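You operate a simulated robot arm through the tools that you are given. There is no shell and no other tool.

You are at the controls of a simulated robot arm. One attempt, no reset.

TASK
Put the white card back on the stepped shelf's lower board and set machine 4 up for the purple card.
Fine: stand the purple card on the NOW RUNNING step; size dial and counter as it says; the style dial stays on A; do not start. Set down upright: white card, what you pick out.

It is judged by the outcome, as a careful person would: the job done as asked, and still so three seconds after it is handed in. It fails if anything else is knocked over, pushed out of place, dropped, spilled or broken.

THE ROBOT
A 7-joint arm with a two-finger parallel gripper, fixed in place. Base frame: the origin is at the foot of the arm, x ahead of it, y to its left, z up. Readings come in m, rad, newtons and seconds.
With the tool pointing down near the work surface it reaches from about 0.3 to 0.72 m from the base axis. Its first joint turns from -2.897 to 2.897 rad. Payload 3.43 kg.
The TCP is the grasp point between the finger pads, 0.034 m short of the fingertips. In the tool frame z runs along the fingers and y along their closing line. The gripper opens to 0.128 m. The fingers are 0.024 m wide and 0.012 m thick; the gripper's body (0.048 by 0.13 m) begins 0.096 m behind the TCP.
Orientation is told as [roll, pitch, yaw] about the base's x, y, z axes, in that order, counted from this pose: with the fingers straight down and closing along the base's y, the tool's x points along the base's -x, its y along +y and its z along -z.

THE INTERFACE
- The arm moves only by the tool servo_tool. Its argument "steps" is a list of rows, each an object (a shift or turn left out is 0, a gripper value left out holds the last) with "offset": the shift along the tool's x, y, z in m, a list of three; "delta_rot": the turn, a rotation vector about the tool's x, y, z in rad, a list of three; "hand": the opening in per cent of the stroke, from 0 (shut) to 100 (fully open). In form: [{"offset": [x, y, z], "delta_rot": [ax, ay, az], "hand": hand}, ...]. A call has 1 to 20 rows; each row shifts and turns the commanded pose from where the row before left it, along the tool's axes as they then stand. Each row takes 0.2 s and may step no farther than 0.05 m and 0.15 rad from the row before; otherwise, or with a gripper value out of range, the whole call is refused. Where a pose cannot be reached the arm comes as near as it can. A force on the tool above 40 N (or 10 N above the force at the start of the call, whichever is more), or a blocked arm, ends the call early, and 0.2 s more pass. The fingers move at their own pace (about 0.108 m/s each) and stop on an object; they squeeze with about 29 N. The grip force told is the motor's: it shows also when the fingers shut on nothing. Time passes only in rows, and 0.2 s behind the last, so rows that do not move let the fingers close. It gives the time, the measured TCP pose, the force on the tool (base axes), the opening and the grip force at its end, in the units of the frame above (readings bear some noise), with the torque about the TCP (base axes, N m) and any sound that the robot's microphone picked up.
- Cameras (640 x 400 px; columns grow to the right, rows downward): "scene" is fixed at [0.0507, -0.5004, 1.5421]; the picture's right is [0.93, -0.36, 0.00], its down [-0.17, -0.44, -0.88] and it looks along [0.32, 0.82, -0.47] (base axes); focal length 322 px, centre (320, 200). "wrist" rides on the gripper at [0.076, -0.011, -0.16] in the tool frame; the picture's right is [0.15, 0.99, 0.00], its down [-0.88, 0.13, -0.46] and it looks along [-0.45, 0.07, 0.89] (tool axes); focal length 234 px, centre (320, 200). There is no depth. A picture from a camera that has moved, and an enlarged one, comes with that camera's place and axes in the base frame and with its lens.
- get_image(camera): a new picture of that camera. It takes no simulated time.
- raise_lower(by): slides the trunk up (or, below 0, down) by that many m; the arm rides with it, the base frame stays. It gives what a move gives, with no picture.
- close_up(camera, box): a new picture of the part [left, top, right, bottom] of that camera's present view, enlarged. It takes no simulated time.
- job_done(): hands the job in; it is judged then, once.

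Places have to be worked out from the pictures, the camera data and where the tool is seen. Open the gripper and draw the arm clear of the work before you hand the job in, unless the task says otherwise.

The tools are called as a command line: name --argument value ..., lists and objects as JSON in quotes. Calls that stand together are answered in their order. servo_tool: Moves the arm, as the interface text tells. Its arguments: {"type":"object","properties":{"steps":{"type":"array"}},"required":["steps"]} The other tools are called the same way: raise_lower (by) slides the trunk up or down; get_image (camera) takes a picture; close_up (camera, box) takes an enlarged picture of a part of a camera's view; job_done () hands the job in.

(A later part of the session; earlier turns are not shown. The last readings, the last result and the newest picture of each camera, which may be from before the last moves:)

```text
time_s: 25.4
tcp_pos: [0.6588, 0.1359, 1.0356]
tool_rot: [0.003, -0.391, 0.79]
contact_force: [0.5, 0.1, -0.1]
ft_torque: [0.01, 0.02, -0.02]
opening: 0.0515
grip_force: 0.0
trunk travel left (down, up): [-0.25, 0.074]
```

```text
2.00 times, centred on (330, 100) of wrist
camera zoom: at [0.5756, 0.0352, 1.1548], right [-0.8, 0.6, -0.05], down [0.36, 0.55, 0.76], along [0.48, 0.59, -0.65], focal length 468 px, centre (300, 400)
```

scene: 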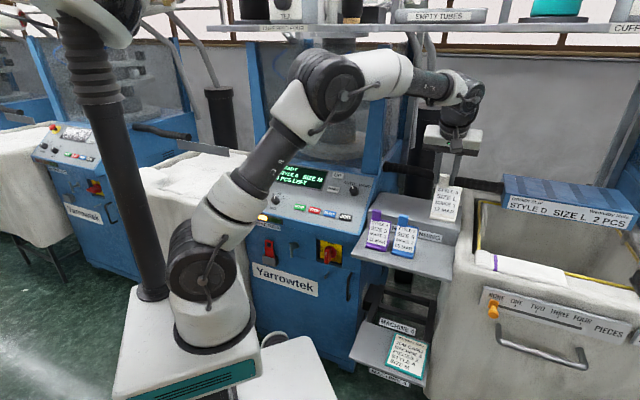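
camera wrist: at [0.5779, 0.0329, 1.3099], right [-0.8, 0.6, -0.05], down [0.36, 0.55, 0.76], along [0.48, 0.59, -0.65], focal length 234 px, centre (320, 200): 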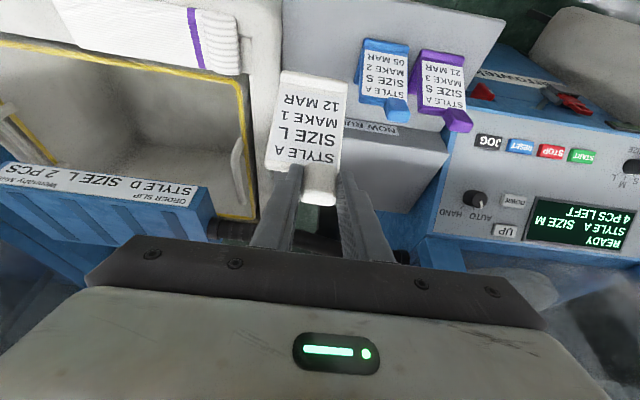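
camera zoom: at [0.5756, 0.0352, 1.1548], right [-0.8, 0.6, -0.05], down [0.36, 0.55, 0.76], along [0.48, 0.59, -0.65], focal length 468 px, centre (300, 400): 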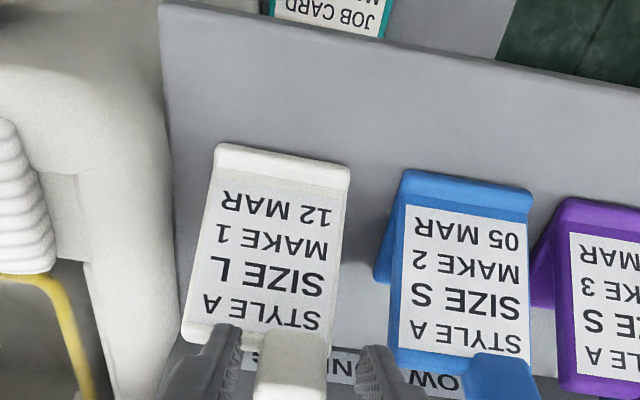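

The white card stands freely on the lower board. I'll lift off vertically and move over to the purple card.

servo_tool --steps '[{"offset": [-0.0076, 0, -0.0185]}, {"offset": [-0.0152, 0, -0.037]}, {"offset": [-0.0228, 0, -0.0445]}, {"offset": [0.001, 0.0427, 0], "hand": 48}, {"offset": [0.001, 0.0427, 0]}, {"offset": [0.001, 0.0427, 0]}, {"offset": [0.001, 0.0427, 0]}, {}]'

get_image --camera "wrist"

close_up --camera "wrist" --box '[260, 20, 380, 200]'

close_up --camera "scene" --box '[350, 160, 470, 290]'

```text
time_s: 27.2
tcp_pos: [0.5384, 0.255, 1.1444]
tool_rot: [0.003, -0.39, 0.789]
contact_force: [-0.3, 0.0, -0.1]
ft_torque: [-0.02, -0.02, 0.04]
opening: 0.0613
grip_force: 0.0
trunk travel left (down, up): [-0.25, 0.074]
```

```text
taken
camera wrist: at [0.4548, 0.1549, 1.2632], right [-0.8, 0.6, -0.05], down [0.36, 0.55, 0.76], along [0.48, 0.59, -0.65], focal length 234 px, centre (320, 200)
```

wrist: 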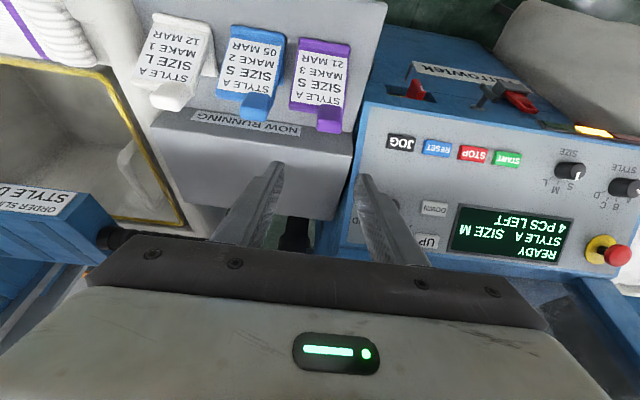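

```text
2.22 times, centred on (320, 110) of wrist
camera zoom: at [0.4548, 0.1549, 1.2632], right [-0.8, 0.6, -0.05], down [0.36, 0.55, 0.76], along [0.48, 0.59, -0.65], focal length 520 px, centre (320, 400)
```

zoom: 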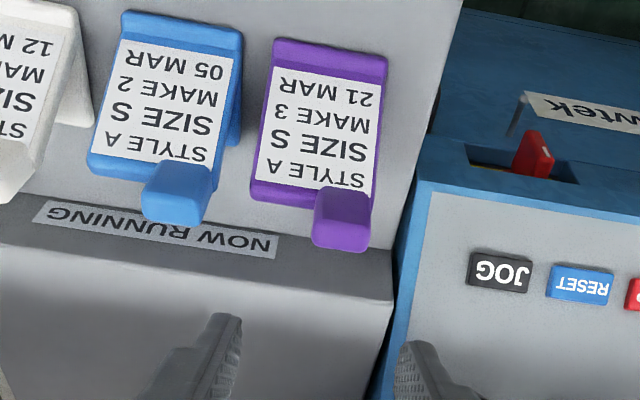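

```text
3.08 times, centred on (410, 225) of scene
camera zoom: at [0.0507, -0.5004, 1.5421], right [0.93, -0.36, 0.0], down [-0.17, -0.44, -0.88], along [0.32, 0.82, -0.47], focal length 992 px, centre (43, 123)
```

zoom: 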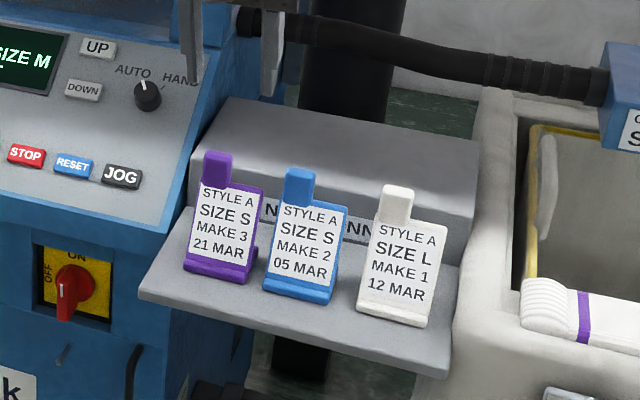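

The purple tab top is at about (0.543, 0.267, 1.028), roughly 5 mm to +ty of the tool axis. I'll correct that, adjust the yaw by 0.02, and descend around the tab.

servo_tool --steps '[{"offset": [0, 0.005, 0], "delta_rot": [-0.0076, 0, -0.0185]}, {"offset": [0.0178, 0, 0.0435]}, {"offset": [0.0163, 0, 0.0398]}, {}, {}]'

close_up --camera "wrist" --box '[240, 50, 400, 250]'

close_up --camera "scene" --box '[350, 180, 410, 260]'

```text
time_s: 28.4
tcp_pos: [0.5328, 0.2606, 1.0561]
tool_rot: [0.002, -0.39, 0.812]
contact_force: [0.3, -1.0, 0.2]
ft_torque: [0.01, -0.02, 0.03]
opening: 0.0614
grip_force: 0.0
trunk travel left (down, up): [-0.25, 0.074]
```

```text
2.00 times, centred on (320, 150) of wrist
camera zoom: at [0.4511, 0.1578, 1.1739], right [-0.81, 0.58, -0.05], down [0.35, 0.55, 0.76], along [0.47, 0.6, -0.65], focal length 468 px, centre (320, 300)
```

zoom: 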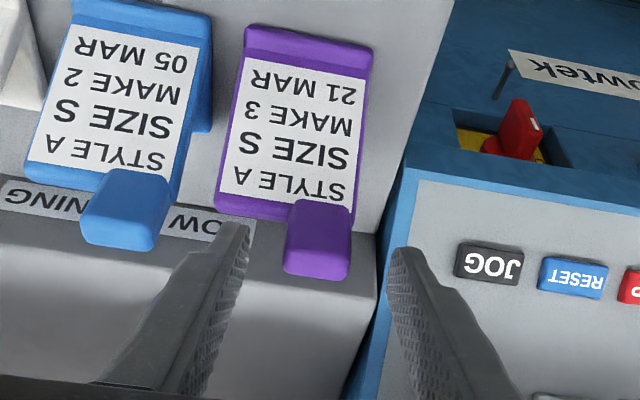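

```text
5.00 times, centred on (380, 220) of scene
camera zoom: at [0.0507, -0.5004, 1.5421], right [0.93, -0.36, 0.0], down [-0.17, -0.44, -0.88], along [0.32, 0.82, -0.47], focal length 1612 px, centre (20, 100)
```

zoom: 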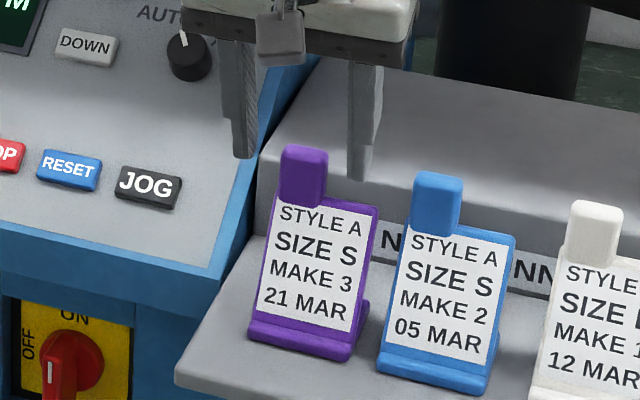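

The tab is centred at column 318. I'll lower to z≈1.038 and check the force.

servo_tool --steps '[{"offset": [0.0068, 0, 0.0166]}, {}, {}]'

close_up --camera "wrist" --box '[240, 50, 400, 250]'

close_up --camera "scene" --box '[350, 180, 410, 260]'

```text
time_s: 29.2
tcp_pos: [0.533, 0.2616, 1.0376]
tool_rot: [0.005, -0.39, 0.811]
contact_force: [-0.6, 0.1, 0.1]
ft_torque: [0.04, -0.02, 0.02]
opening: 0.0615
grip_force: 0.1
trunk travel left (down, up): [-0.25, 0.074]
```

```text
2.00 times, centred on (320, 150) of wrist
camera zoom: at [0.4513, 0.1578, 1.1569], right [-0.81, 0.58, -0.05], down [0.35, 0.55, 0.76], along [0.47, 0.6, -0.65], focal length 468 px, centre (320, 300)
```

zoom: 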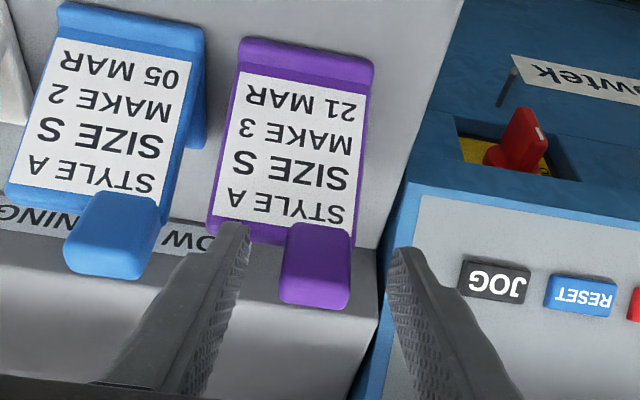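

```text
5.00 times, centred on (380, 220) of scene
camera zoom: at [0.0507, -0.5004, 1.5421], right [0.93, -0.36, 0.0], down [-0.17, -0.44, -0.88], along [0.32, 0.82, -0.47], focal length 1612 px, centre (20, 100)
```

zoom: 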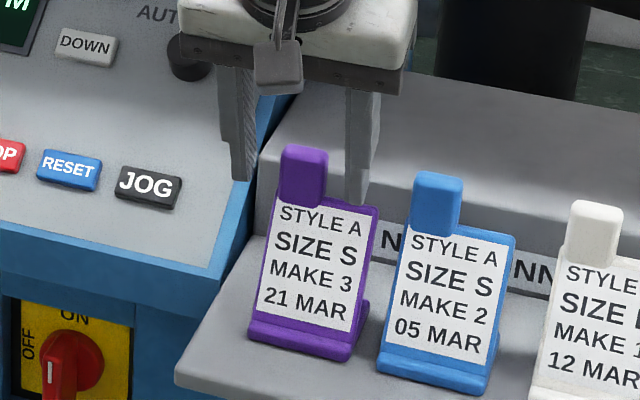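

There is no contact and the geometry matches the white card's grasp, so I'll close on the tab.

servo_tool --steps '[{"hand": 30}, {"hand": 20}, {"hand": 15}, {"hand": 10}, {"hand": 0}, {}]'

close_up --camera "wrist" --box '[240, 50, 400, 250]'

```text
time_s: 30.6
tcp_pos: [0.5324, 0.2614, 1.0382]
tool_rot: [0.003, -0.391, 0.811]
contact_force: [0.0, -0.1, 0.4]
ft_torque: [-0.03, -0.04, -0.01]
opening: 0.0291
grip_force: 29.0
trunk travel left (down, up): [-0.25, 0.074]
```

```text
2.00 times, centred on (320, 150) of wrist
camera zoom: at [0.4514, 0.1578, 1.1571], right [-0.81, 0.58, -0.05], down [0.35, 0.55, 0.76], along [0.47, 0.6, -0.65], focal length 468 px, centre (320, 300)
```

zoom: 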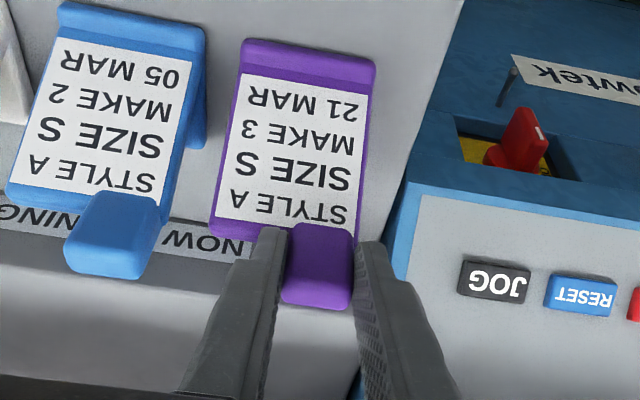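

I'm holding the purple card firmly. I'll lift it straight up 0.12 m and check.

servo_tool --steps '[{"offset": [-0.0038, 0, -0.0093]}, {"offset": [-0.0114, 0, -0.0278]}, {"offset": [-0.0152, 0, -0.037]}, {"offset": [-0.0152, 0, -0.037]}, {"delta_rot": [0.009, 0, 0.022]}, {}]'

get_image --camera "scene"

```text
time_s: 32.0
tcp_pos: [0.5369, 0.2603, 1.1574]
tool_rot: [0.007, -0.39, 0.786]
contact_force: [-0.5, -0.5, -0.2]
ft_torque: [-0.01, 0.02, 0.01]
opening: 0.029
grip_force: 28.8
trunk travel left (down, up): [-0.25, 0.074]
```

```text
taken
```

scene: 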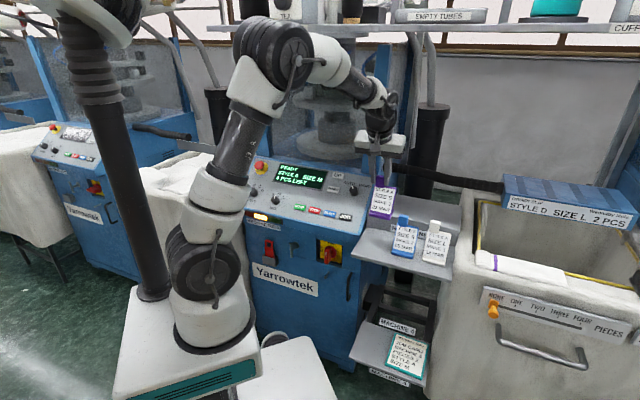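

The card is lifted clean with base clearance above the neighbours. I'll move inward over the step first, then right to its middle.

servo_tool --steps '[{"offset": [-0.035, 0, 0.0143]}, {"offset": [-0.035, 0, 0.0143]}, {"offset": [-0.035, 0, 0.0143]}, {"offset": [-0.035, 0, 0.0143]}, {"offset": [0, -0.0405, 0]}, {"offset": [0, -0.0405, 0]}, {}]'

get_image --camera "wrist"

close_up --camera "scene" --box '[350, 130, 470, 280]'

```text
time_s: 33.6
tcp_pos: [0.7006, 0.3077, 1.1574]
tool_rot: [0.005, -0.389, 0.787]
contact_force: [-0.3, -0.3, -0.4]
ft_torque: [0.02, 0.01, 0.05]
opening: 0.029
grip_force: 28.8
trunk travel left (down, up): [-0.25, 0.074]
```

```text
taken
camera wrist: at [0.6165, 0.2069, 1.2758], right [-0.8, 0.6, -0.05], down [0.36, 0.54, 0.76], along [0.48, 0.58, -0.65], focal length 234 px, centre (320, 200)
```

wrist: 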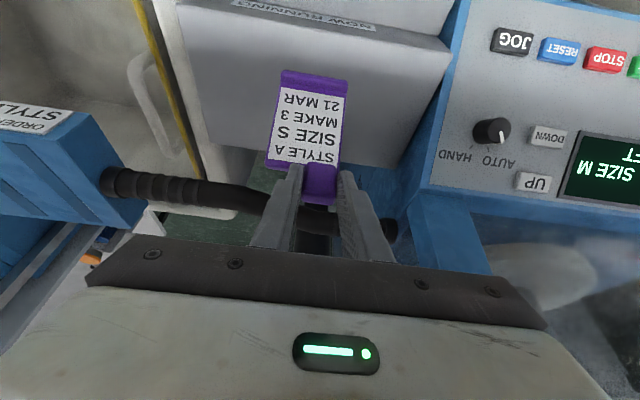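

```text
2.67 times, centred on (410, 205) of scene
camera zoom: at [0.0507, -0.5004, 1.5421], right [0.93, -0.36, 0.0], down [-0.17, -0.44, -0.88], along [0.32, 0.82, -0.47], focal length 860 px, centre (80, 187)
```

zoom: 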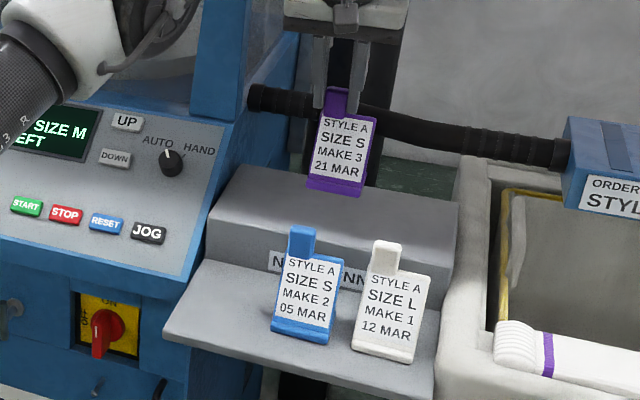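

The card is over the middle of the step. I'll lower it to just above contact and then in small steps.

servo_tool --steps '[{"offset": [0.0091, 0, 0.0222]}, {"offset": [0.0083, 0, 0.0204]}, {"offset": [0.0008, 0, 0.0018]}, {"offset": [0.0008, 0, 0.0018]}, {}]'

```text
time_s: 34.8
tcp_pos: [0.7001, 0.3092, 1.1075]
tool_rot: [0.003, -0.391, 0.788]
contact_force: [-0.5, -0.3, -1.2]
ft_torque: [0.01, 0.02, -0.02]
opening: 0.0291
grip_force: 28.9
trunk travel left (down, up): [-0.25, 0.074]
```

No contact yet at z 1.1075, so I'll continue in small steps.

servo_tool --steps '[{"offset": [0.0008, 0, 0.0018]}, {"offset": [0.0006, 0, 0.0014]}, {}]'

```text
time_s: 35.6
tcp_pos: [0.6975, 0.3092, 1.1043]
tool_rot: [0.002, -0.391, 0.787]
contact_force: [-0.3, -1.2, 3.0]
ft_torque: [-0.21, -0.04, -0.07]
opening: 0.0289
grip_force: 28.9
trunk travel left (down, up): [-0.25, 0.074]
```

Light contact of 3 N. I'll press 1 mm more and release.

servo_tool --steps '[{"offset": [0.0004, 0, 0.001]}, {}, {"hand": 27}, {"hand": 33}, {"hand": 40}, {"hand": 46}, {}]'

close_up --camera "scene" --box '[380, 150, 460, 260]'

close_up --camera "wrist" --box '[240, 50, 400, 250]'

```text
time_s: 37.2
tcp_pos: [0.6986, 0.3097, 1.1015]
tool_rot: [0.003, -0.391, 0.787]
contact_force: [-0.3, -0.5, 0.0]
ft_torque: [0.01, 0.04, 0.0]
opening: 0.0589
grip_force: 0.0
trunk travel left (down, up): [-0.25, 0.074]
```

```text
3.64 times, centred on (420, 205) of scene
camera zoom: at [0.0507, -0.5004, 1.5421], right [0.93, -0.36, 0.0], down [-0.17, -0.44, -0.88], along [0.32, 0.82, -0.47], focal length 1172 px, centre (-44, 182)
```

zoom: 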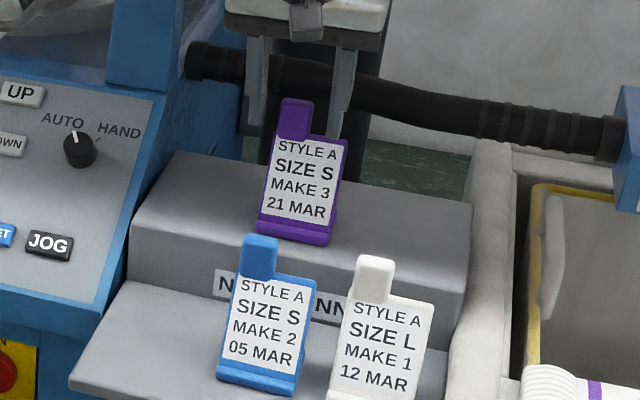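

```text
2.00 times, centred on (320, 150) of wrist
camera zoom: at [0.6154, 0.2086, 1.2206], right [-0.8, 0.6, -0.05], down [0.36, 0.54, 0.76], along [0.48, 0.59, -0.65], focal length 468 px, centre (320, 300)
```

zoom: 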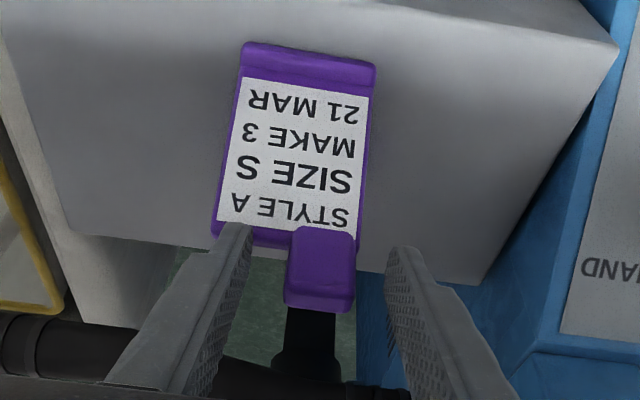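

The purple card stands on the NOW RUNNING step. By triangulation, the panel slopes about 39° and faces 45°, the DOWN button is at (0.497, 0.513, 1.001), and the SIZE knob cap is at about (0.290, 0.595, 0.956). I'll retract, move in front of the DOWN button, and pitch the tool square to the panel.

servo_tool --steps '[{"offset": [0, 0, -0.03]}, {"offset": [0, 0, -0.04]}, {"offset": [0, 0, -0.02]}, {"offset": [0.004, 0.0476, 0]}, {"offset": [0.004, 0.0476, 0]}, {"offset": [0.004, 0.0476, 0], "hand": 0}, {"offset": [0.004, 0.0476, 0]}, {"offset": [0.004, 0.0476, 0]}, {"offset": [0.004, 0.0476, 0]}, {"delta_rot": [0, -0.142, 0]}, {"delta_rot": [0, -0.142, 0]}, {}]'

get_image --camera "wrist"

get_image --camera "scene"

```text
time_s: 39.8
tcp_pos: [0.4568, 0.4692, 1.1785]
tool_rot: [0.004, -0.676, 0.784]
contact_force: [0.0, -0.8, -0.8]
ft_torque: [0.03, -0.05, -0.01]
opening: 0.0001
grip_force: 29.1
trunk travel left (down, up): [-0.25, 0.074]
```

```text
taken
camera wrist: at [0.3524, 0.3489, 1.256], right [-0.78, 0.62, -0.09], down [0.19, 0.37, 0.91], along [0.59, 0.69, -0.41], focal length 234 px, centre (320, 200)
```

wrist: 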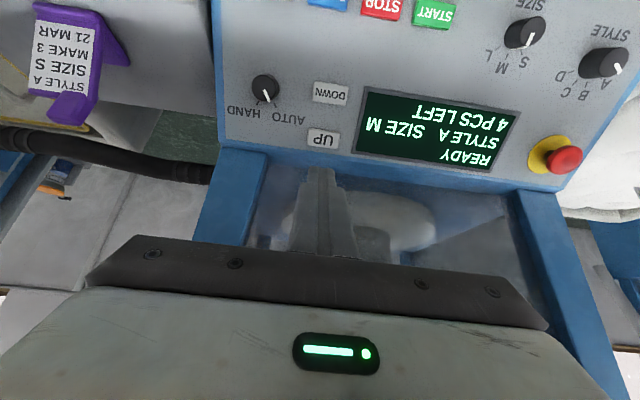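

```text
taken
```

scene: 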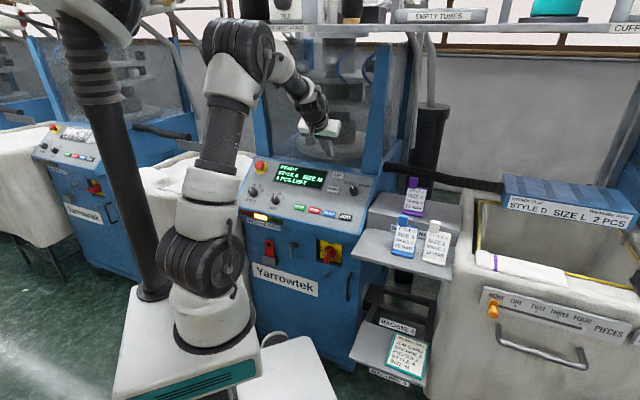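

From here DOWN triangulates to about (0.497, 0.515, 1.001), which agrees with before. I'll move to 3 cm in front of it with the fingers closed, and take a close-up of the panel for the dial.

close_up --camera "wrist" --box '[480, 0, 640, 100]'

servo_tool --steps '[{"offset": [0.0212, 0.0013, 0.0375]}, {"offset": [0.0212, 0.0013, 0.0375]}, {"offset": [0.0212, 0.0014, 0.0375]}, {}]'

get_image --camera "wrist"

close_up --camera "scene" --box '[290, 120, 380, 230]'

```text
4.00 times, centred on (560, 50) of wrist
camera zoom: at [0.3524, 0.3489, 1.256], right [-0.78, 0.62, -0.09], down [0.19, 0.37, 0.91], along [0.59, 0.69, -0.41], focal length 937 px, centre (-640, 800)
```

zoom: 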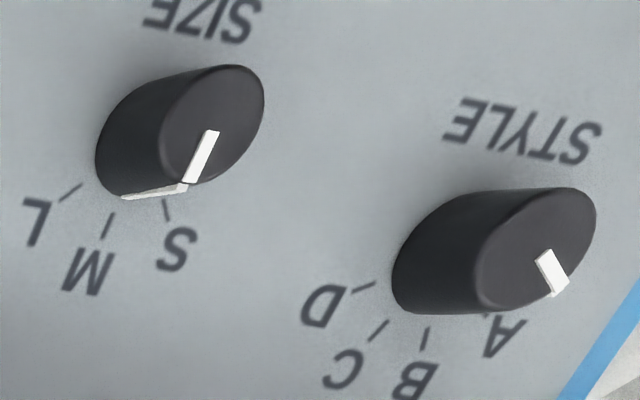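

```text
time_s: 40.8
tcp_pos: [0.4648, 0.4859, 1.0481]
tool_rot: [0.005, -0.677, 0.785]
contact_force: [-0.8, -0.8, 0.3]
ft_torque: [-0.01, 0.03, 0.0]
opening: 0.0
grip_force: 29.0
trunk travel left (down, up): [-0.25, 0.074]
```

```text
taken
camera wrist: at [0.3621, 0.3656, 1.1265], right [-0.78, 0.62, -0.09], down [0.19, 0.38, 0.91], along [0.59, 0.69, -0.41], focal length 234 px, centre (320, 200)
```

wrist: 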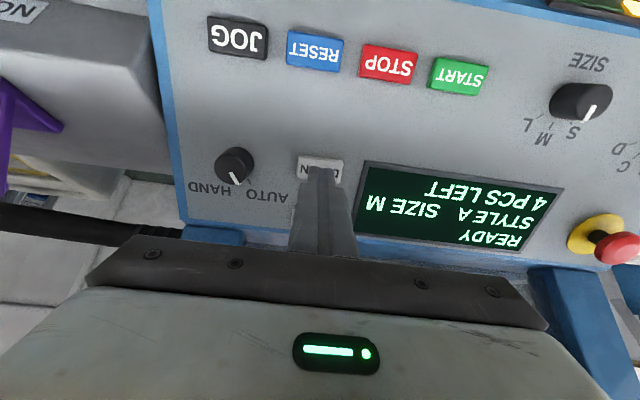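

```text
3.64 times, centred on (335, 175) of scene
camera zoom: at [0.0507, -0.5004, 1.5421], right [0.93, -0.36, 0.0], down [-0.17, -0.44, -0.88], along [0.32, 0.82, -0.47], focal length 1172 px, centre (266, 291)
```

zoom: 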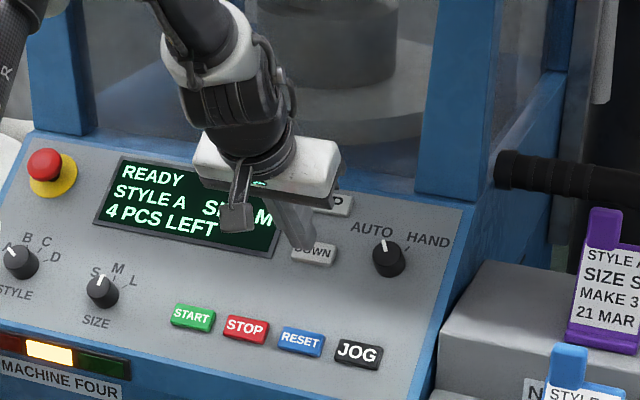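

The fingertip is 3 cm from DOWN, about 4–5 mm too far toward the operator. I'll correct that and close the gap carefully.

servo_tool --steps '[{"offset": [-0.005, 0, 0.0]}, {"offset": [0, 0, 0.022]}, {}, {}]'

close_up --camera "wrist" --box '[240, 100, 400, 250]'

close_up --camera "scene" --box '[310, 150, 370, 220]'

```text
time_s: 41.8
tcp_pos: [0.48, 0.5015, 1.0349]
tool_rot: [0.006, -0.674, 0.787]
contact_force: [-0.5, 0.8, -0.1]
ft_torque: [-0.01, 0.01, 0.01]
opening: 0.0
grip_force: 29.1
trunk travel left (down, up): [-0.25, 0.074]
```

```text
2.67 times, centred on (320, 175) of wrist
camera zoom: at [0.3763, 0.3812, 1.1119], right [-0.78, 0.62, -0.09], down [0.19, 0.38, 0.91], along [0.59, 0.69, -0.41], focal length 624 px, centre (320, 267)
```

zoom: 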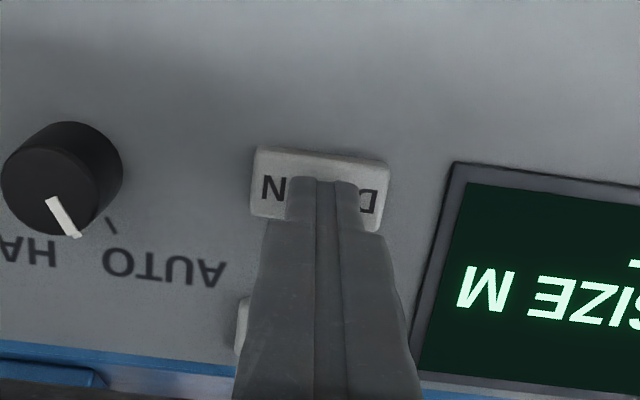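

```text
5.71 times, centred on (340, 185) of scene
camera zoom: at [0.0507, -0.5004, 1.5421], right [0.93, -0.36, 0.0], down [-0.17, -0.44, -0.88], along [0.32, 0.82, -0.47], focal length 1842 px, centre (206, 286)
```

zoom: 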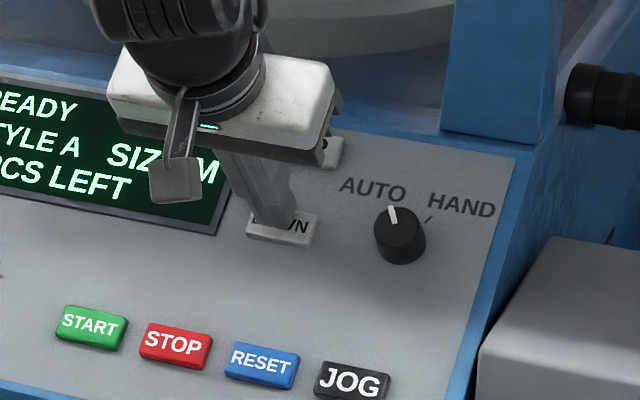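

The tip is centred over DOWN with about 8 mm left. I'll press in small steps and watch the force and sound.

servo_tool --steps '[{"offset": [0, 0, 0.006]}, {"offset": [0, 0, 0.002]}, {}]'

```text
time_s: 42.6
tcp_pos: [0.4837, 0.5039, 1.0304]
tool_rot: [0.005, -0.675, 0.786]
contact_force: [0.7, -0.5, 2.4]
ft_torque: [-0.01, 0.0, 0.03]
opening: 0.0
grip_force: 29.0
trunk travel left (down, up): [-0.25, 0.074]
heard: click
```

I heard a click, so I'll check the display before doing anything else.

close_up --camera "scene" --box '[260, 150, 350, 220]'

get_image --camera "wrist"

```text
5.71 times, centred on (305, 185) of scene
camera zoom: at [0.0507, -0.5004, 1.5421], right [0.93, -0.36, 0.0], down [-0.17, -0.44, -0.88], along [0.32, 0.82, -0.47], focal length 1842 px, centre (406, 286)
```

zoom: 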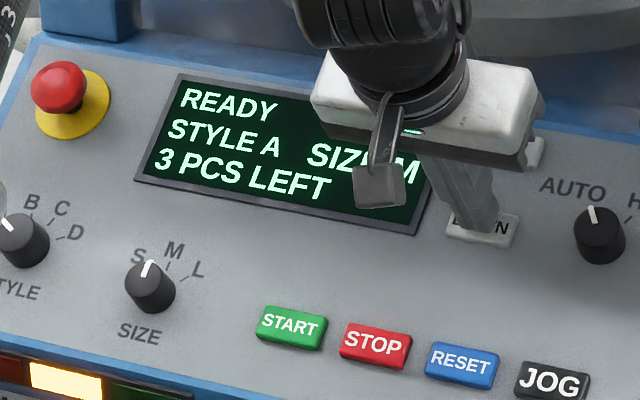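

```text
taken
camera wrist: at [0.3798, 0.3842, 1.1067], right [-0.78, 0.62, -0.09], down [0.19, 0.37, 0.91], along [0.59, 0.69, -0.41], focal length 234 px, centre (320, 200)
```

wrist: 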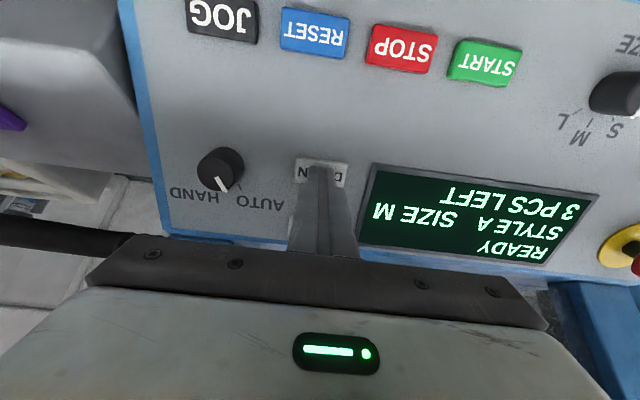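

The display now reads 3 PCS LEFT, so the single press worked. I'll retract straight back and move over the SIZE dial with the fingers part open.

servo_tool --steps '[{"offset": [0, 0, -0.02]}, {"offset": [0, 0, -0.05]}, {"offset": [0.02, 0.0419, -0.0027]}, {"offset": [0.02, 0.0419, -0.0027]}, {"offset": [0.02, 0.0419, -0.0027], "hand": 55}, {"offset": [0.02, 0.0419, -0.0027]}, {"offset": [0.02, 0.0419, -0.0027]}, {}, {}]'

get_image --camera "wrist"

get_image --camera "scene"

close_up --camera "wrist" --box '[250, 60, 410, 200]'

```text
time_s: 44.6
tcp_pos: [0.2406, 0.5562, 1.0359]
tool_rot: [0.006, -0.675, 0.785]
contact_force: [0.5, -0.3, -0.2]
ft_torque: [0.0, 0.0, -0.05]
opening: 0.0703
grip_force: 0.0
trunk travel left (down, up): [-0.25, 0.074]
```

```text
taken
camera wrist: at [0.1374, 0.4354, 1.1136], right [-0.78, 0.62, -0.09], down [0.19, 0.38, 0.91], along [0.59, 0.69, -0.41], focal length 234 px, centre (320, 200)
```

wrist: 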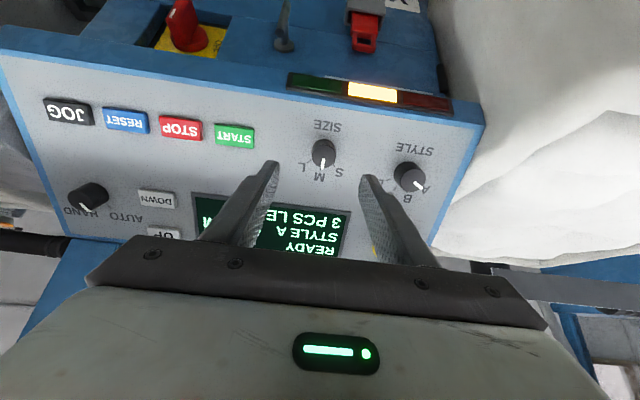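

```text
taken
```

scene: 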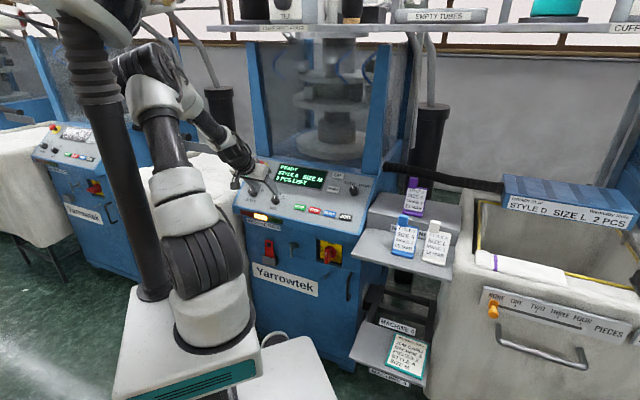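

```text
2.86 times, centred on (330, 130) of wrist
camera zoom: at [0.1374, 0.4354, 1.1136], right [-0.78, 0.62, -0.09], down [0.19, 0.38, 0.91], along [0.59, 0.69, -0.41], focal length 669 px, centre (291, 400)
```

zoom: 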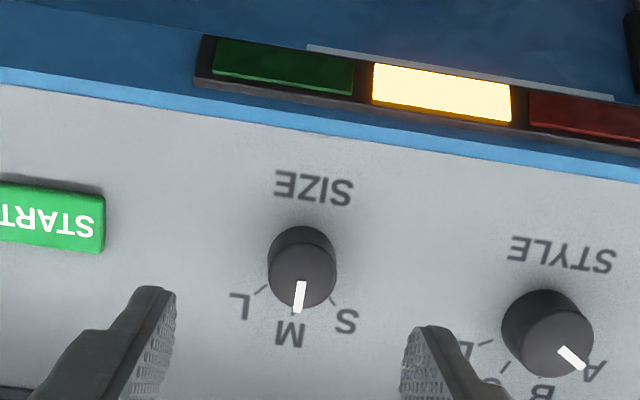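

The SIZE knob is almost on the tool axis, with about 5 mm of ty offset left, and the tool is square to the panel. I'll centre on it and pre-rotate +0.39 rad so the turn stays in a comfortable wrist range.

servo_tool --steps '[{"offset": [0, 0.0053, 0]}, {"delta_rot": [0, 0, 0.13]}, {"delta_rot": [0, 0, 0.13]}, {"delta_rot": [0, 0, 0.13]}, {"offset": [0, 0, 0.04]}, {}, {}]'

close_up --camera "wrist" --box '[240, 80, 400, 220]'

close_up --camera "scene" --box '[230, 130, 350, 230]'

```text
time_s: 46.2
tcp_pos: [0.2551, 0.579, 0.9987]
tool_rot: [0.299, -0.616, 0.302]
contact_force: [0.8, 0.4, -0.4]
ft_torque: [-0.01, 0.03, 0.0]
opening: 0.0703
grip_force: 0.0
trunk travel left (down, up): [-0.25, 0.074]
```

```text
2.86 times, centred on (320, 150) of wrist
camera zoom: at [0.132, 0.4802, 1.0775], right [-0.56, 0.82, 0.15], down [0.43, 0.12, 0.89], along [0.71, 0.56, -0.42], focal length 669 px, centre (320, 343)
```

zoom: 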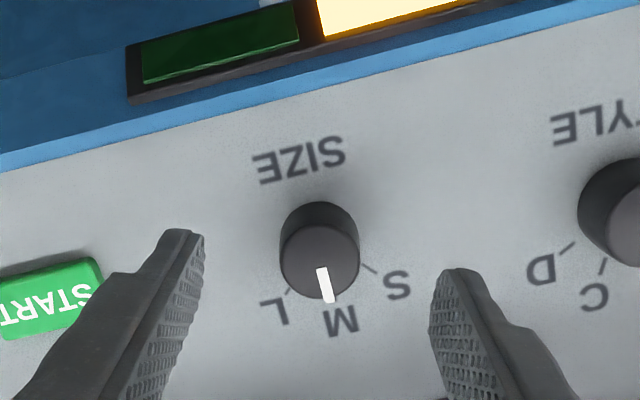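

```text
4.00 times, centred on (290, 180) of scene
camera zoom: at [0.0507, -0.5004, 1.5421], right [0.93, -0.36, 0.0], down [-0.17, -0.44, -0.88], along [0.32, 0.82, -0.47], focal length 1290 px, centre (440, 280)
```

zoom: 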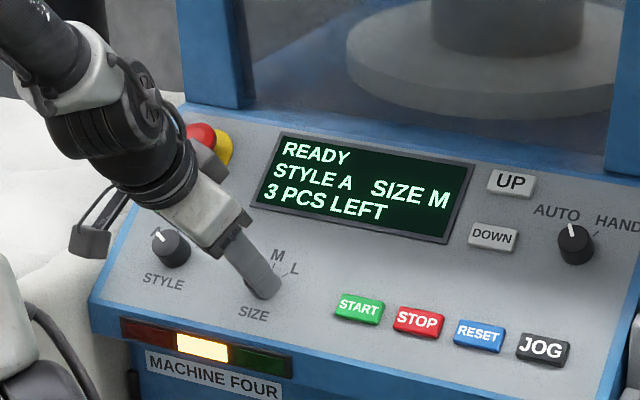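

The knob lies between the fingers. I'll go 12 mm closer and re-check the alignment along the tool x axis.

servo_tool --steps '[{"offset": [0, 0, 0.012]}, {}, {}]'

close_up --camera "wrist" --box '[240, 80, 400, 220]'

close_up --camera "scene" --box '[250, 170, 310, 220]'

```text
time_s: 47.0
tcp_pos: [0.2625, 0.5846, 0.9893]
tool_rot: [0.299, -0.615, 0.301]
contact_force: [0.6, 0.8, -0.4]
ft_torque: [0.04, 0.0, 0.02]
opening: 0.0706
grip_force: 0.1
trunk travel left (down, up): [-0.25, 0.074]
```

```text
2.86 times, centred on (320, 150) of wrist
camera zoom: at [0.1383, 0.4855, 1.0677], right [-0.56, 0.82, 0.15], down [0.43, 0.12, 0.89], along [0.71, 0.56, -0.42], focal length 669 px, centre (320, 343)
```

zoom: 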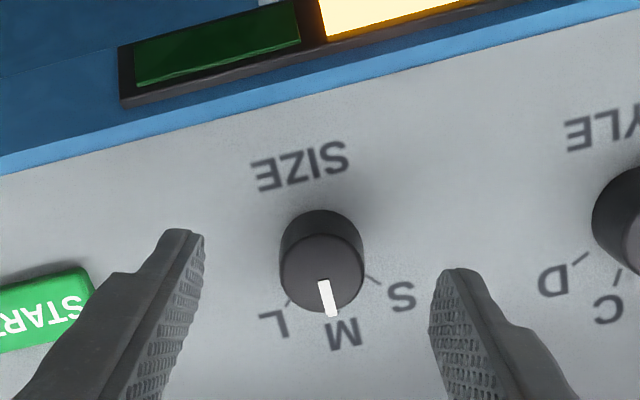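

```text
8.00 times, centred on (280, 195) of scene
camera zoom: at [0.0507, -0.5004, 1.5421], right [0.93, -0.36, 0.0], down [-0.17, -0.44, -0.88], along [0.32, 0.82, -0.47], focal length 2579 px, centre (640, 240)
```

zoom: 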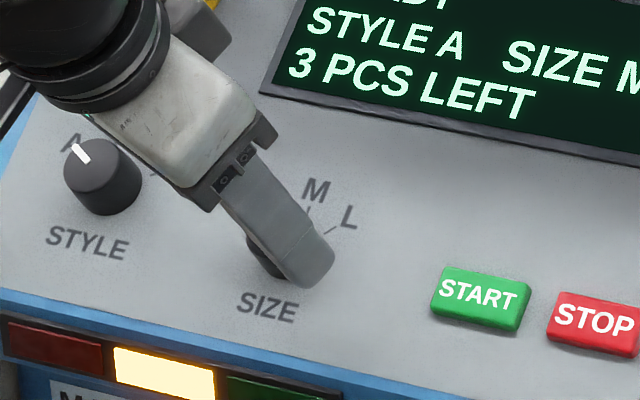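

The alignment looks right to within about 2–3 mm, and the knob top is roughly 6–10 mm ahead of the tips. I'll go 14 mm closer and re-check.

servo_tool --steps '[{"offset": [0, 0, 0.007]}, {"offset": [0, 0, 0.007]}, {}, {}]'

close_up --camera "wrist" --box '[240, 80, 400, 220]'

close_up --camera "scene" --box '[250, 170, 310, 220]'

```text
time_s: 48.0
tcp_pos: [0.2694, 0.5926, 0.9811]
tool_rot: [0.301, -0.615, 0.302]
contact_force: [0.0, 0.1, -0.1]
ft_torque: [-0.01, -0.04, 0.0]
opening: 0.0703
grip_force: 0.0
trunk travel left (down, up): [-0.25, 0.074]
```

```text
2.86 times, centred on (320, 150) of wrist
camera zoom: at [0.1449, 0.4926, 1.0593], right [-0.56, 0.82, 0.15], down [0.43, 0.12, 0.89], along [0.71, 0.56, -0.42], focal length 669 px, centre (320, 343)
```

zoom: 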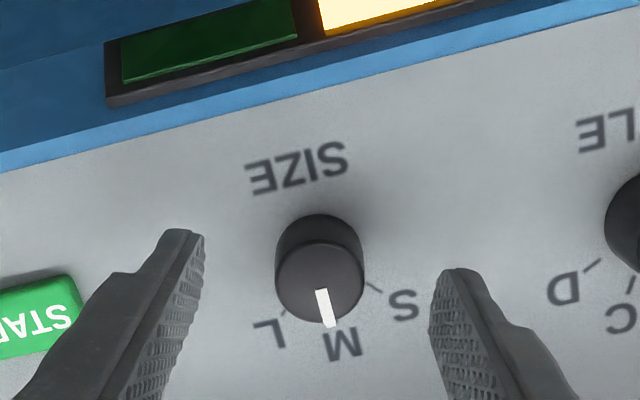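

```text
8.00 times, centred on (280, 195) of scene
camera zoom: at [0.0507, -0.5004, 1.5421], right [0.93, -0.36, 0.0], down [-0.17, -0.44, -0.88], along [0.32, 0.82, -0.47], focal length 2579 px, centre (640, 240)
```

zoom: 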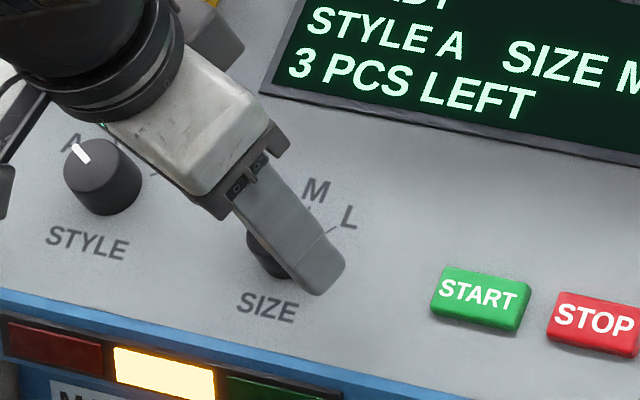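

The knob is centred between the pads, and I estimate the tips are level with its top. I'll shift tx by -2 mm and advance another 8 mm.

servo_tool --steps '[{"offset": [-0.002, 0, 0.004]}, {"offset": [0, 0, 0.004]}, {}, {}]'

close_up --camera "wrist" --box '[240, 80, 400, 220]'

close_up --camera "scene" --box '[250, 170, 310, 220]'

```text
time_s: 49.0
tcp_pos: [0.2745, 0.5947, 0.9758]
tool_rot: [0.299, -0.614, 0.302]
contact_force: [0.5, 0.5, -0.6]
ft_torque: [0.01, 0.03, -0.01]
opening: 0.0704
grip_force: 0.1
trunk travel left (down, up): [-0.25, 0.074]
```

```text
2.86 times, centred on (320, 150) of wrist
camera zoom: at [0.1497, 0.4965, 1.0544], right [-0.56, 0.82, 0.15], down [0.43, 0.12, 0.89], along [0.71, 0.56, -0.42], focal length 669 px, centre (320, 343)
```

zoom: 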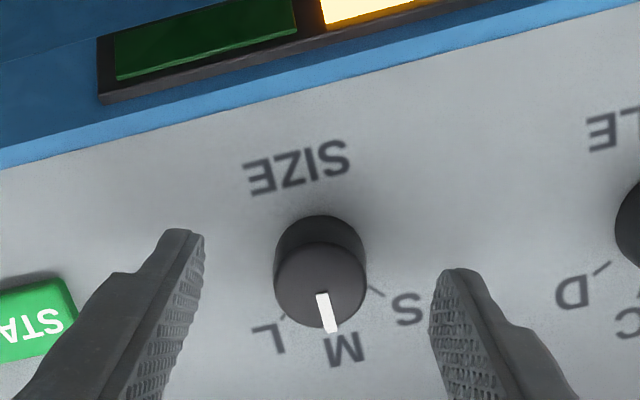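

```text
8.00 times, centred on (280, 195) of scene
camera zoom: at [0.0507, -0.5004, 1.5421], right [0.93, -0.36, 0.0], down [-0.17, -0.44, -0.88], along [0.32, 0.82, -0.47], focal length 2579 px, centre (640, 240)
```

zoom: 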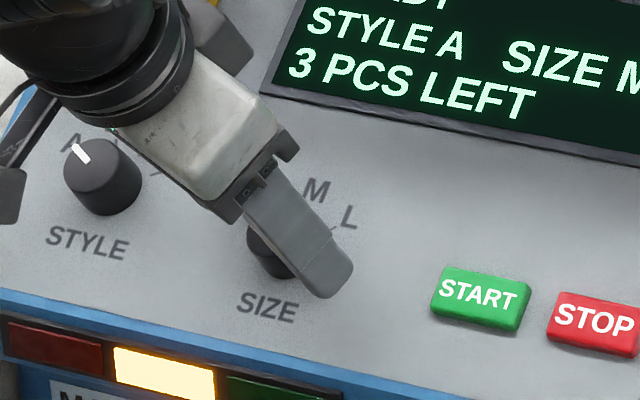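

No contact so far. I'll advance 6 mm more and then close gently on the knob.

servo_tool --steps '[{"offset": [0, 0, 0.003]}, {"offset": [0, 0, 0.003]}, {}]'

close_up --camera "wrist" --box '[240, 80, 400, 220]'

```text
time_s: 49.8
tcp_pos: [0.2755, 0.5983, 0.9702]
tool_rot: [0.301, -0.615, 0.302]
contact_force: [1.0, 0.0, -0.1]
ft_torque: [0.03, -0.01, -0.01]
opening: 0.0705
grip_force: 0.0
trunk travel left (down, up): [-0.25, 0.074]
```

```text
2.86 times, centred on (320, 150) of wrist
camera zoom: at [0.1527, 0.4998, 1.0498], right [-0.56, 0.82, 0.15], down [0.43, 0.12, 0.89], along [0.71, 0.56, -0.42], focal length 669 px, centre (320, 343)
```

zoom: 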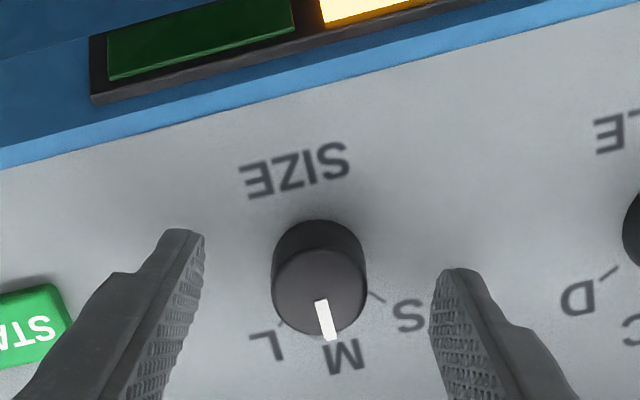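

The knob top is now inside the pads and on axis. I'll close gently on it.

servo_tool --steps '[{"hand": 40}, {"hand": 30}, {"hand": 24}, {"hand": 18}, {"hand": 10}, {}]'

close_up --camera "wrist" --box '[240, 80, 400, 220]'

close_up --camera "scene" --box '[250, 150, 370, 220]'

```text
time_s: 51.2
tcp_pos: [0.2768, 0.5979, 0.9709]
tool_rot: [0.298, -0.612, 0.302]
contact_force: [-0.1, -3.0, -0.8]
ft_torque: [-0.08, -0.04, -0.08]
opening: 0.0289
grip_force: 45.0
trunk travel left (down, up): [-0.25, 0.074]
```

```text
2.86 times, centred on (320, 150) of wrist
camera zoom: at [0.1528, 0.4995, 1.0498], right [-0.56, 0.82, 0.15], down [0.43, 0.12, 0.89], along [0.71, 0.56, -0.42], focal length 669 px, centre (320, 343)
```

zoom: 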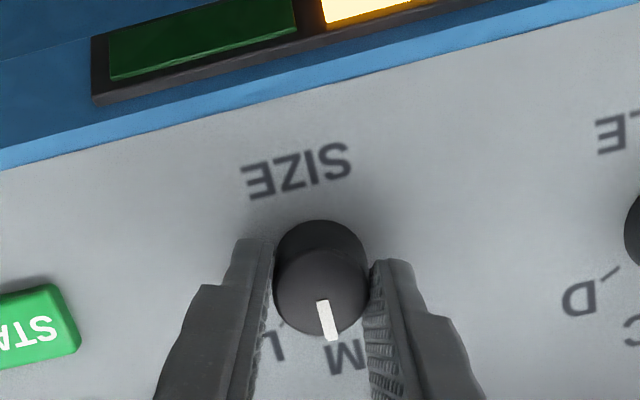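

```text
5.33 times, centred on (310, 185) of scene
camera zoom: at [0.0507, -0.5004, 1.5421], right [0.93, -0.36, 0.0], down [-0.17, -0.44, -0.88], along [0.32, 0.82, -0.47], focal length 1720 px, centre (373, 280)
```

zoom: 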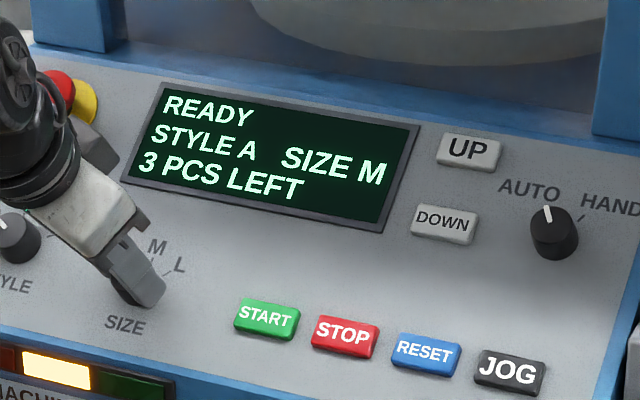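

I have the knob with only about 3 N of side load. I'll turn it counter-clockwise toward S in stages.

servo_tool --steps '[{"delta_rot": [0, 0, -0.13]}, {"delta_rot": [0, 0, -0.13]}, {"delta_rot": [0, 0, -0.13]}, {"delta_rot": [0, 0, -0.13]}, {}]'

close_up --camera "wrist" --box '[240, 80, 400, 220]'

close_up --camera "scene" --box '[230, 150, 350, 230]'

```text
time_s: 52.4
tcp_pos: [0.2783, 0.5994, 0.9713]
tool_rot: [-0.102, -0.666, 0.955]
contact_force: [-1.2, -0.8, -11.5]
ft_torque: [0.26, -0.13, 0.07]
opening: 0.0287
grip_force: 44.8
trunk travel left (down, up): [-0.25, 0.074]
```

```text
2.86 times, centred on (320, 150) of wrist
camera zoom: at [0.181, 0.4726, 1.0505], right [-0.83, 0.52, -0.17], down [0.1, 0.45, 0.89], along [0.54, 0.73, -0.42], focal length 669 px, centre (320, 343)
```

zoom: 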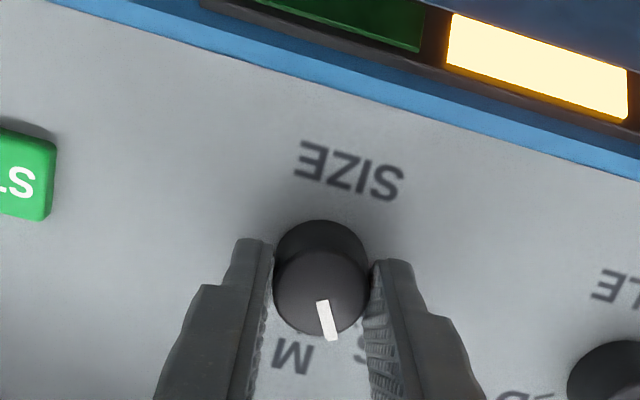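

```text
5.00 times, centred on (290, 190) of scene
camera zoom: at [0.0507, -0.5004, 1.5421], right [0.93, -0.36, 0.0], down [-0.17, -0.44, -0.88], along [0.32, 0.82, -0.47], focal length 1612 px, centre (470, 250)
```

zoom: 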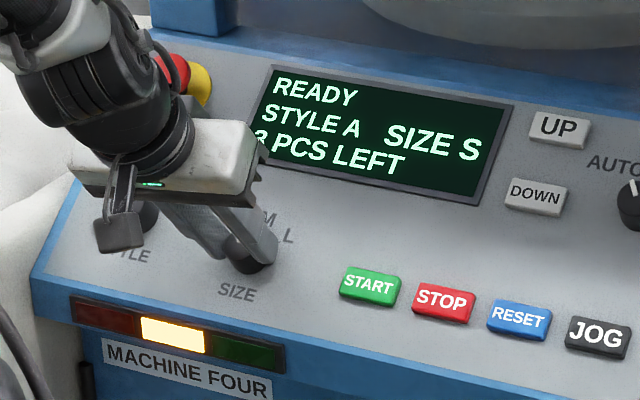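

The display now reads SIZE S and the knob didn't slip in the grip. The printed spacing is about 40° (0.70 rad), so I'll turn the remaining 0.18 rad to centre the pointer on S.

servo_tool --steps '[{"delta_rot": [0, 0, -0.09]}, {"delta_rot": [0, 0, -0.09]}, {}]'

close_up --camera "wrist" --box '[240, 80, 400, 220]'

close_up --camera "scene" --box '[230, 150, 350, 230]'

```text
time_s: 53.2
tcp_pos: [0.2756, 0.5999, 0.9703]
tool_rot: [-0.236, -0.635, 1.177]
contact_force: [-3.8, -6.0, -9.6]
ft_torque: [-0.86, 0.51, -0.13]
opening: 0.0287
grip_force: 44.8
trunk travel left (down, up): [-0.25, 0.074]
```

```text
2.86 times, centred on (320, 150) of wrist
camera zoom: at [0.1927, 0.4665, 1.0536], right [-0.88, 0.39, -0.27], down [-0.04, 0.52, 0.85], along [0.47, 0.76, -0.44], focal length 669 px, centre (320, 343)
```

zoom: 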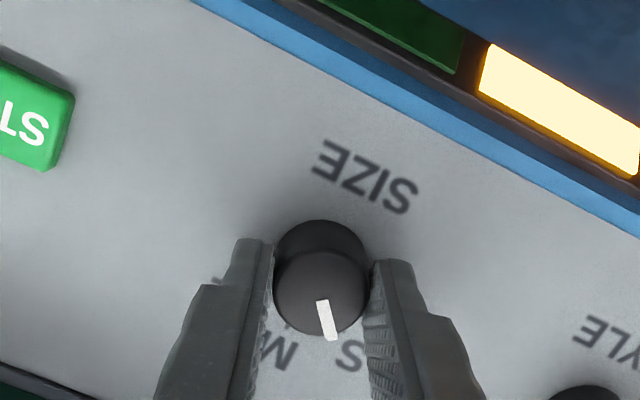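

```text
5.00 times, centred on (290, 190) of scene
camera zoom: at [0.0507, -0.5004, 1.5421], right [0.93, -0.36, 0.0], down [-0.17, -0.44, -0.88], along [0.32, 0.82, -0.47], focal length 1612 px, centre (470, 250)
```

zoom: 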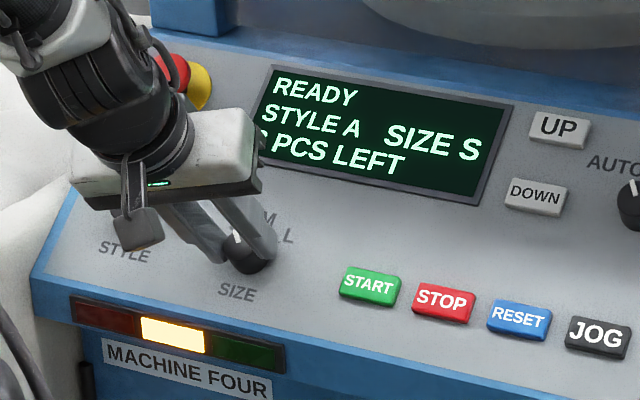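

The pointer is now within a few degrees of S and the display reads SIZE S. I'll release the knob slowly and check where it settles.

servo_tool --steps '[{"hand": 25}, {"hand": 32}, {"hand": 42}, {"hand": 52}, {}]'

close_up --camera "wrist" --box '[240, 80, 400, 220]'

close_up --camera "scene" --box '[230, 150, 350, 230]'

```text
time_s: 54.4
tcp_pos: [0.2766, 0.5988, 0.9713]
tool_rot: [-0.233, -0.641, 1.175]
contact_force: [-0.4, -0.5, -0.4]
ft_torque: [0.01, 0.02, -0.01]
opening: 0.0663
grip_force: 0.0
trunk travel left (down, up): [-0.25, 0.074]
```

```text
2.86 times, centred on (320, 150) of wrist
camera zoom: at [0.1928, 0.4668, 1.0541], right [-0.88, 0.39, -0.27], down [-0.04, 0.52, 0.86], along [0.47, 0.76, -0.44], focal length 669 px, centre (320, 343)
```

zoom: 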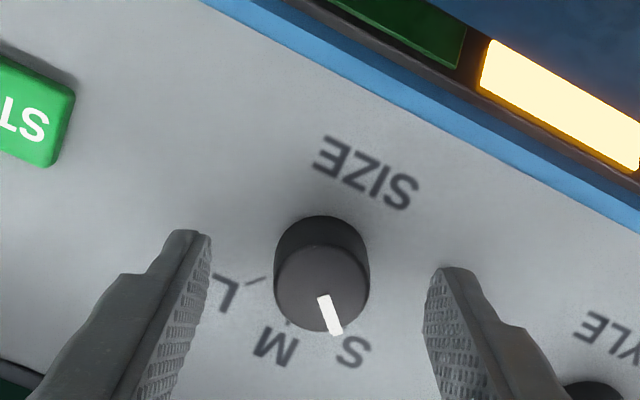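

```text
5.00 times, centred on (290, 190) of scene
camera zoom: at [0.0507, -0.5004, 1.5421], right [0.93, -0.36, 0.0], down [-0.17, -0.44, -0.88], along [0.32, 0.82, -0.47], focal length 1612 px, centre (470, 250)
```

zoom: 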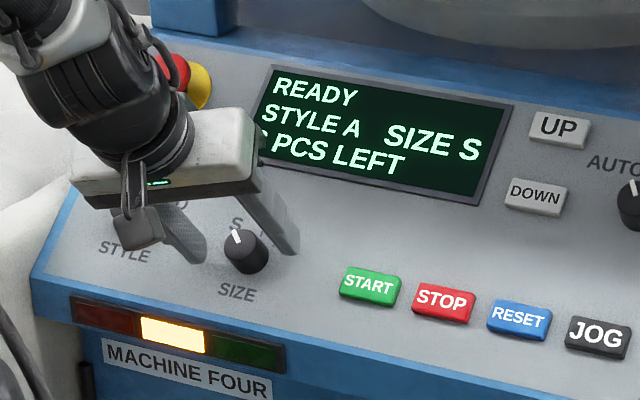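

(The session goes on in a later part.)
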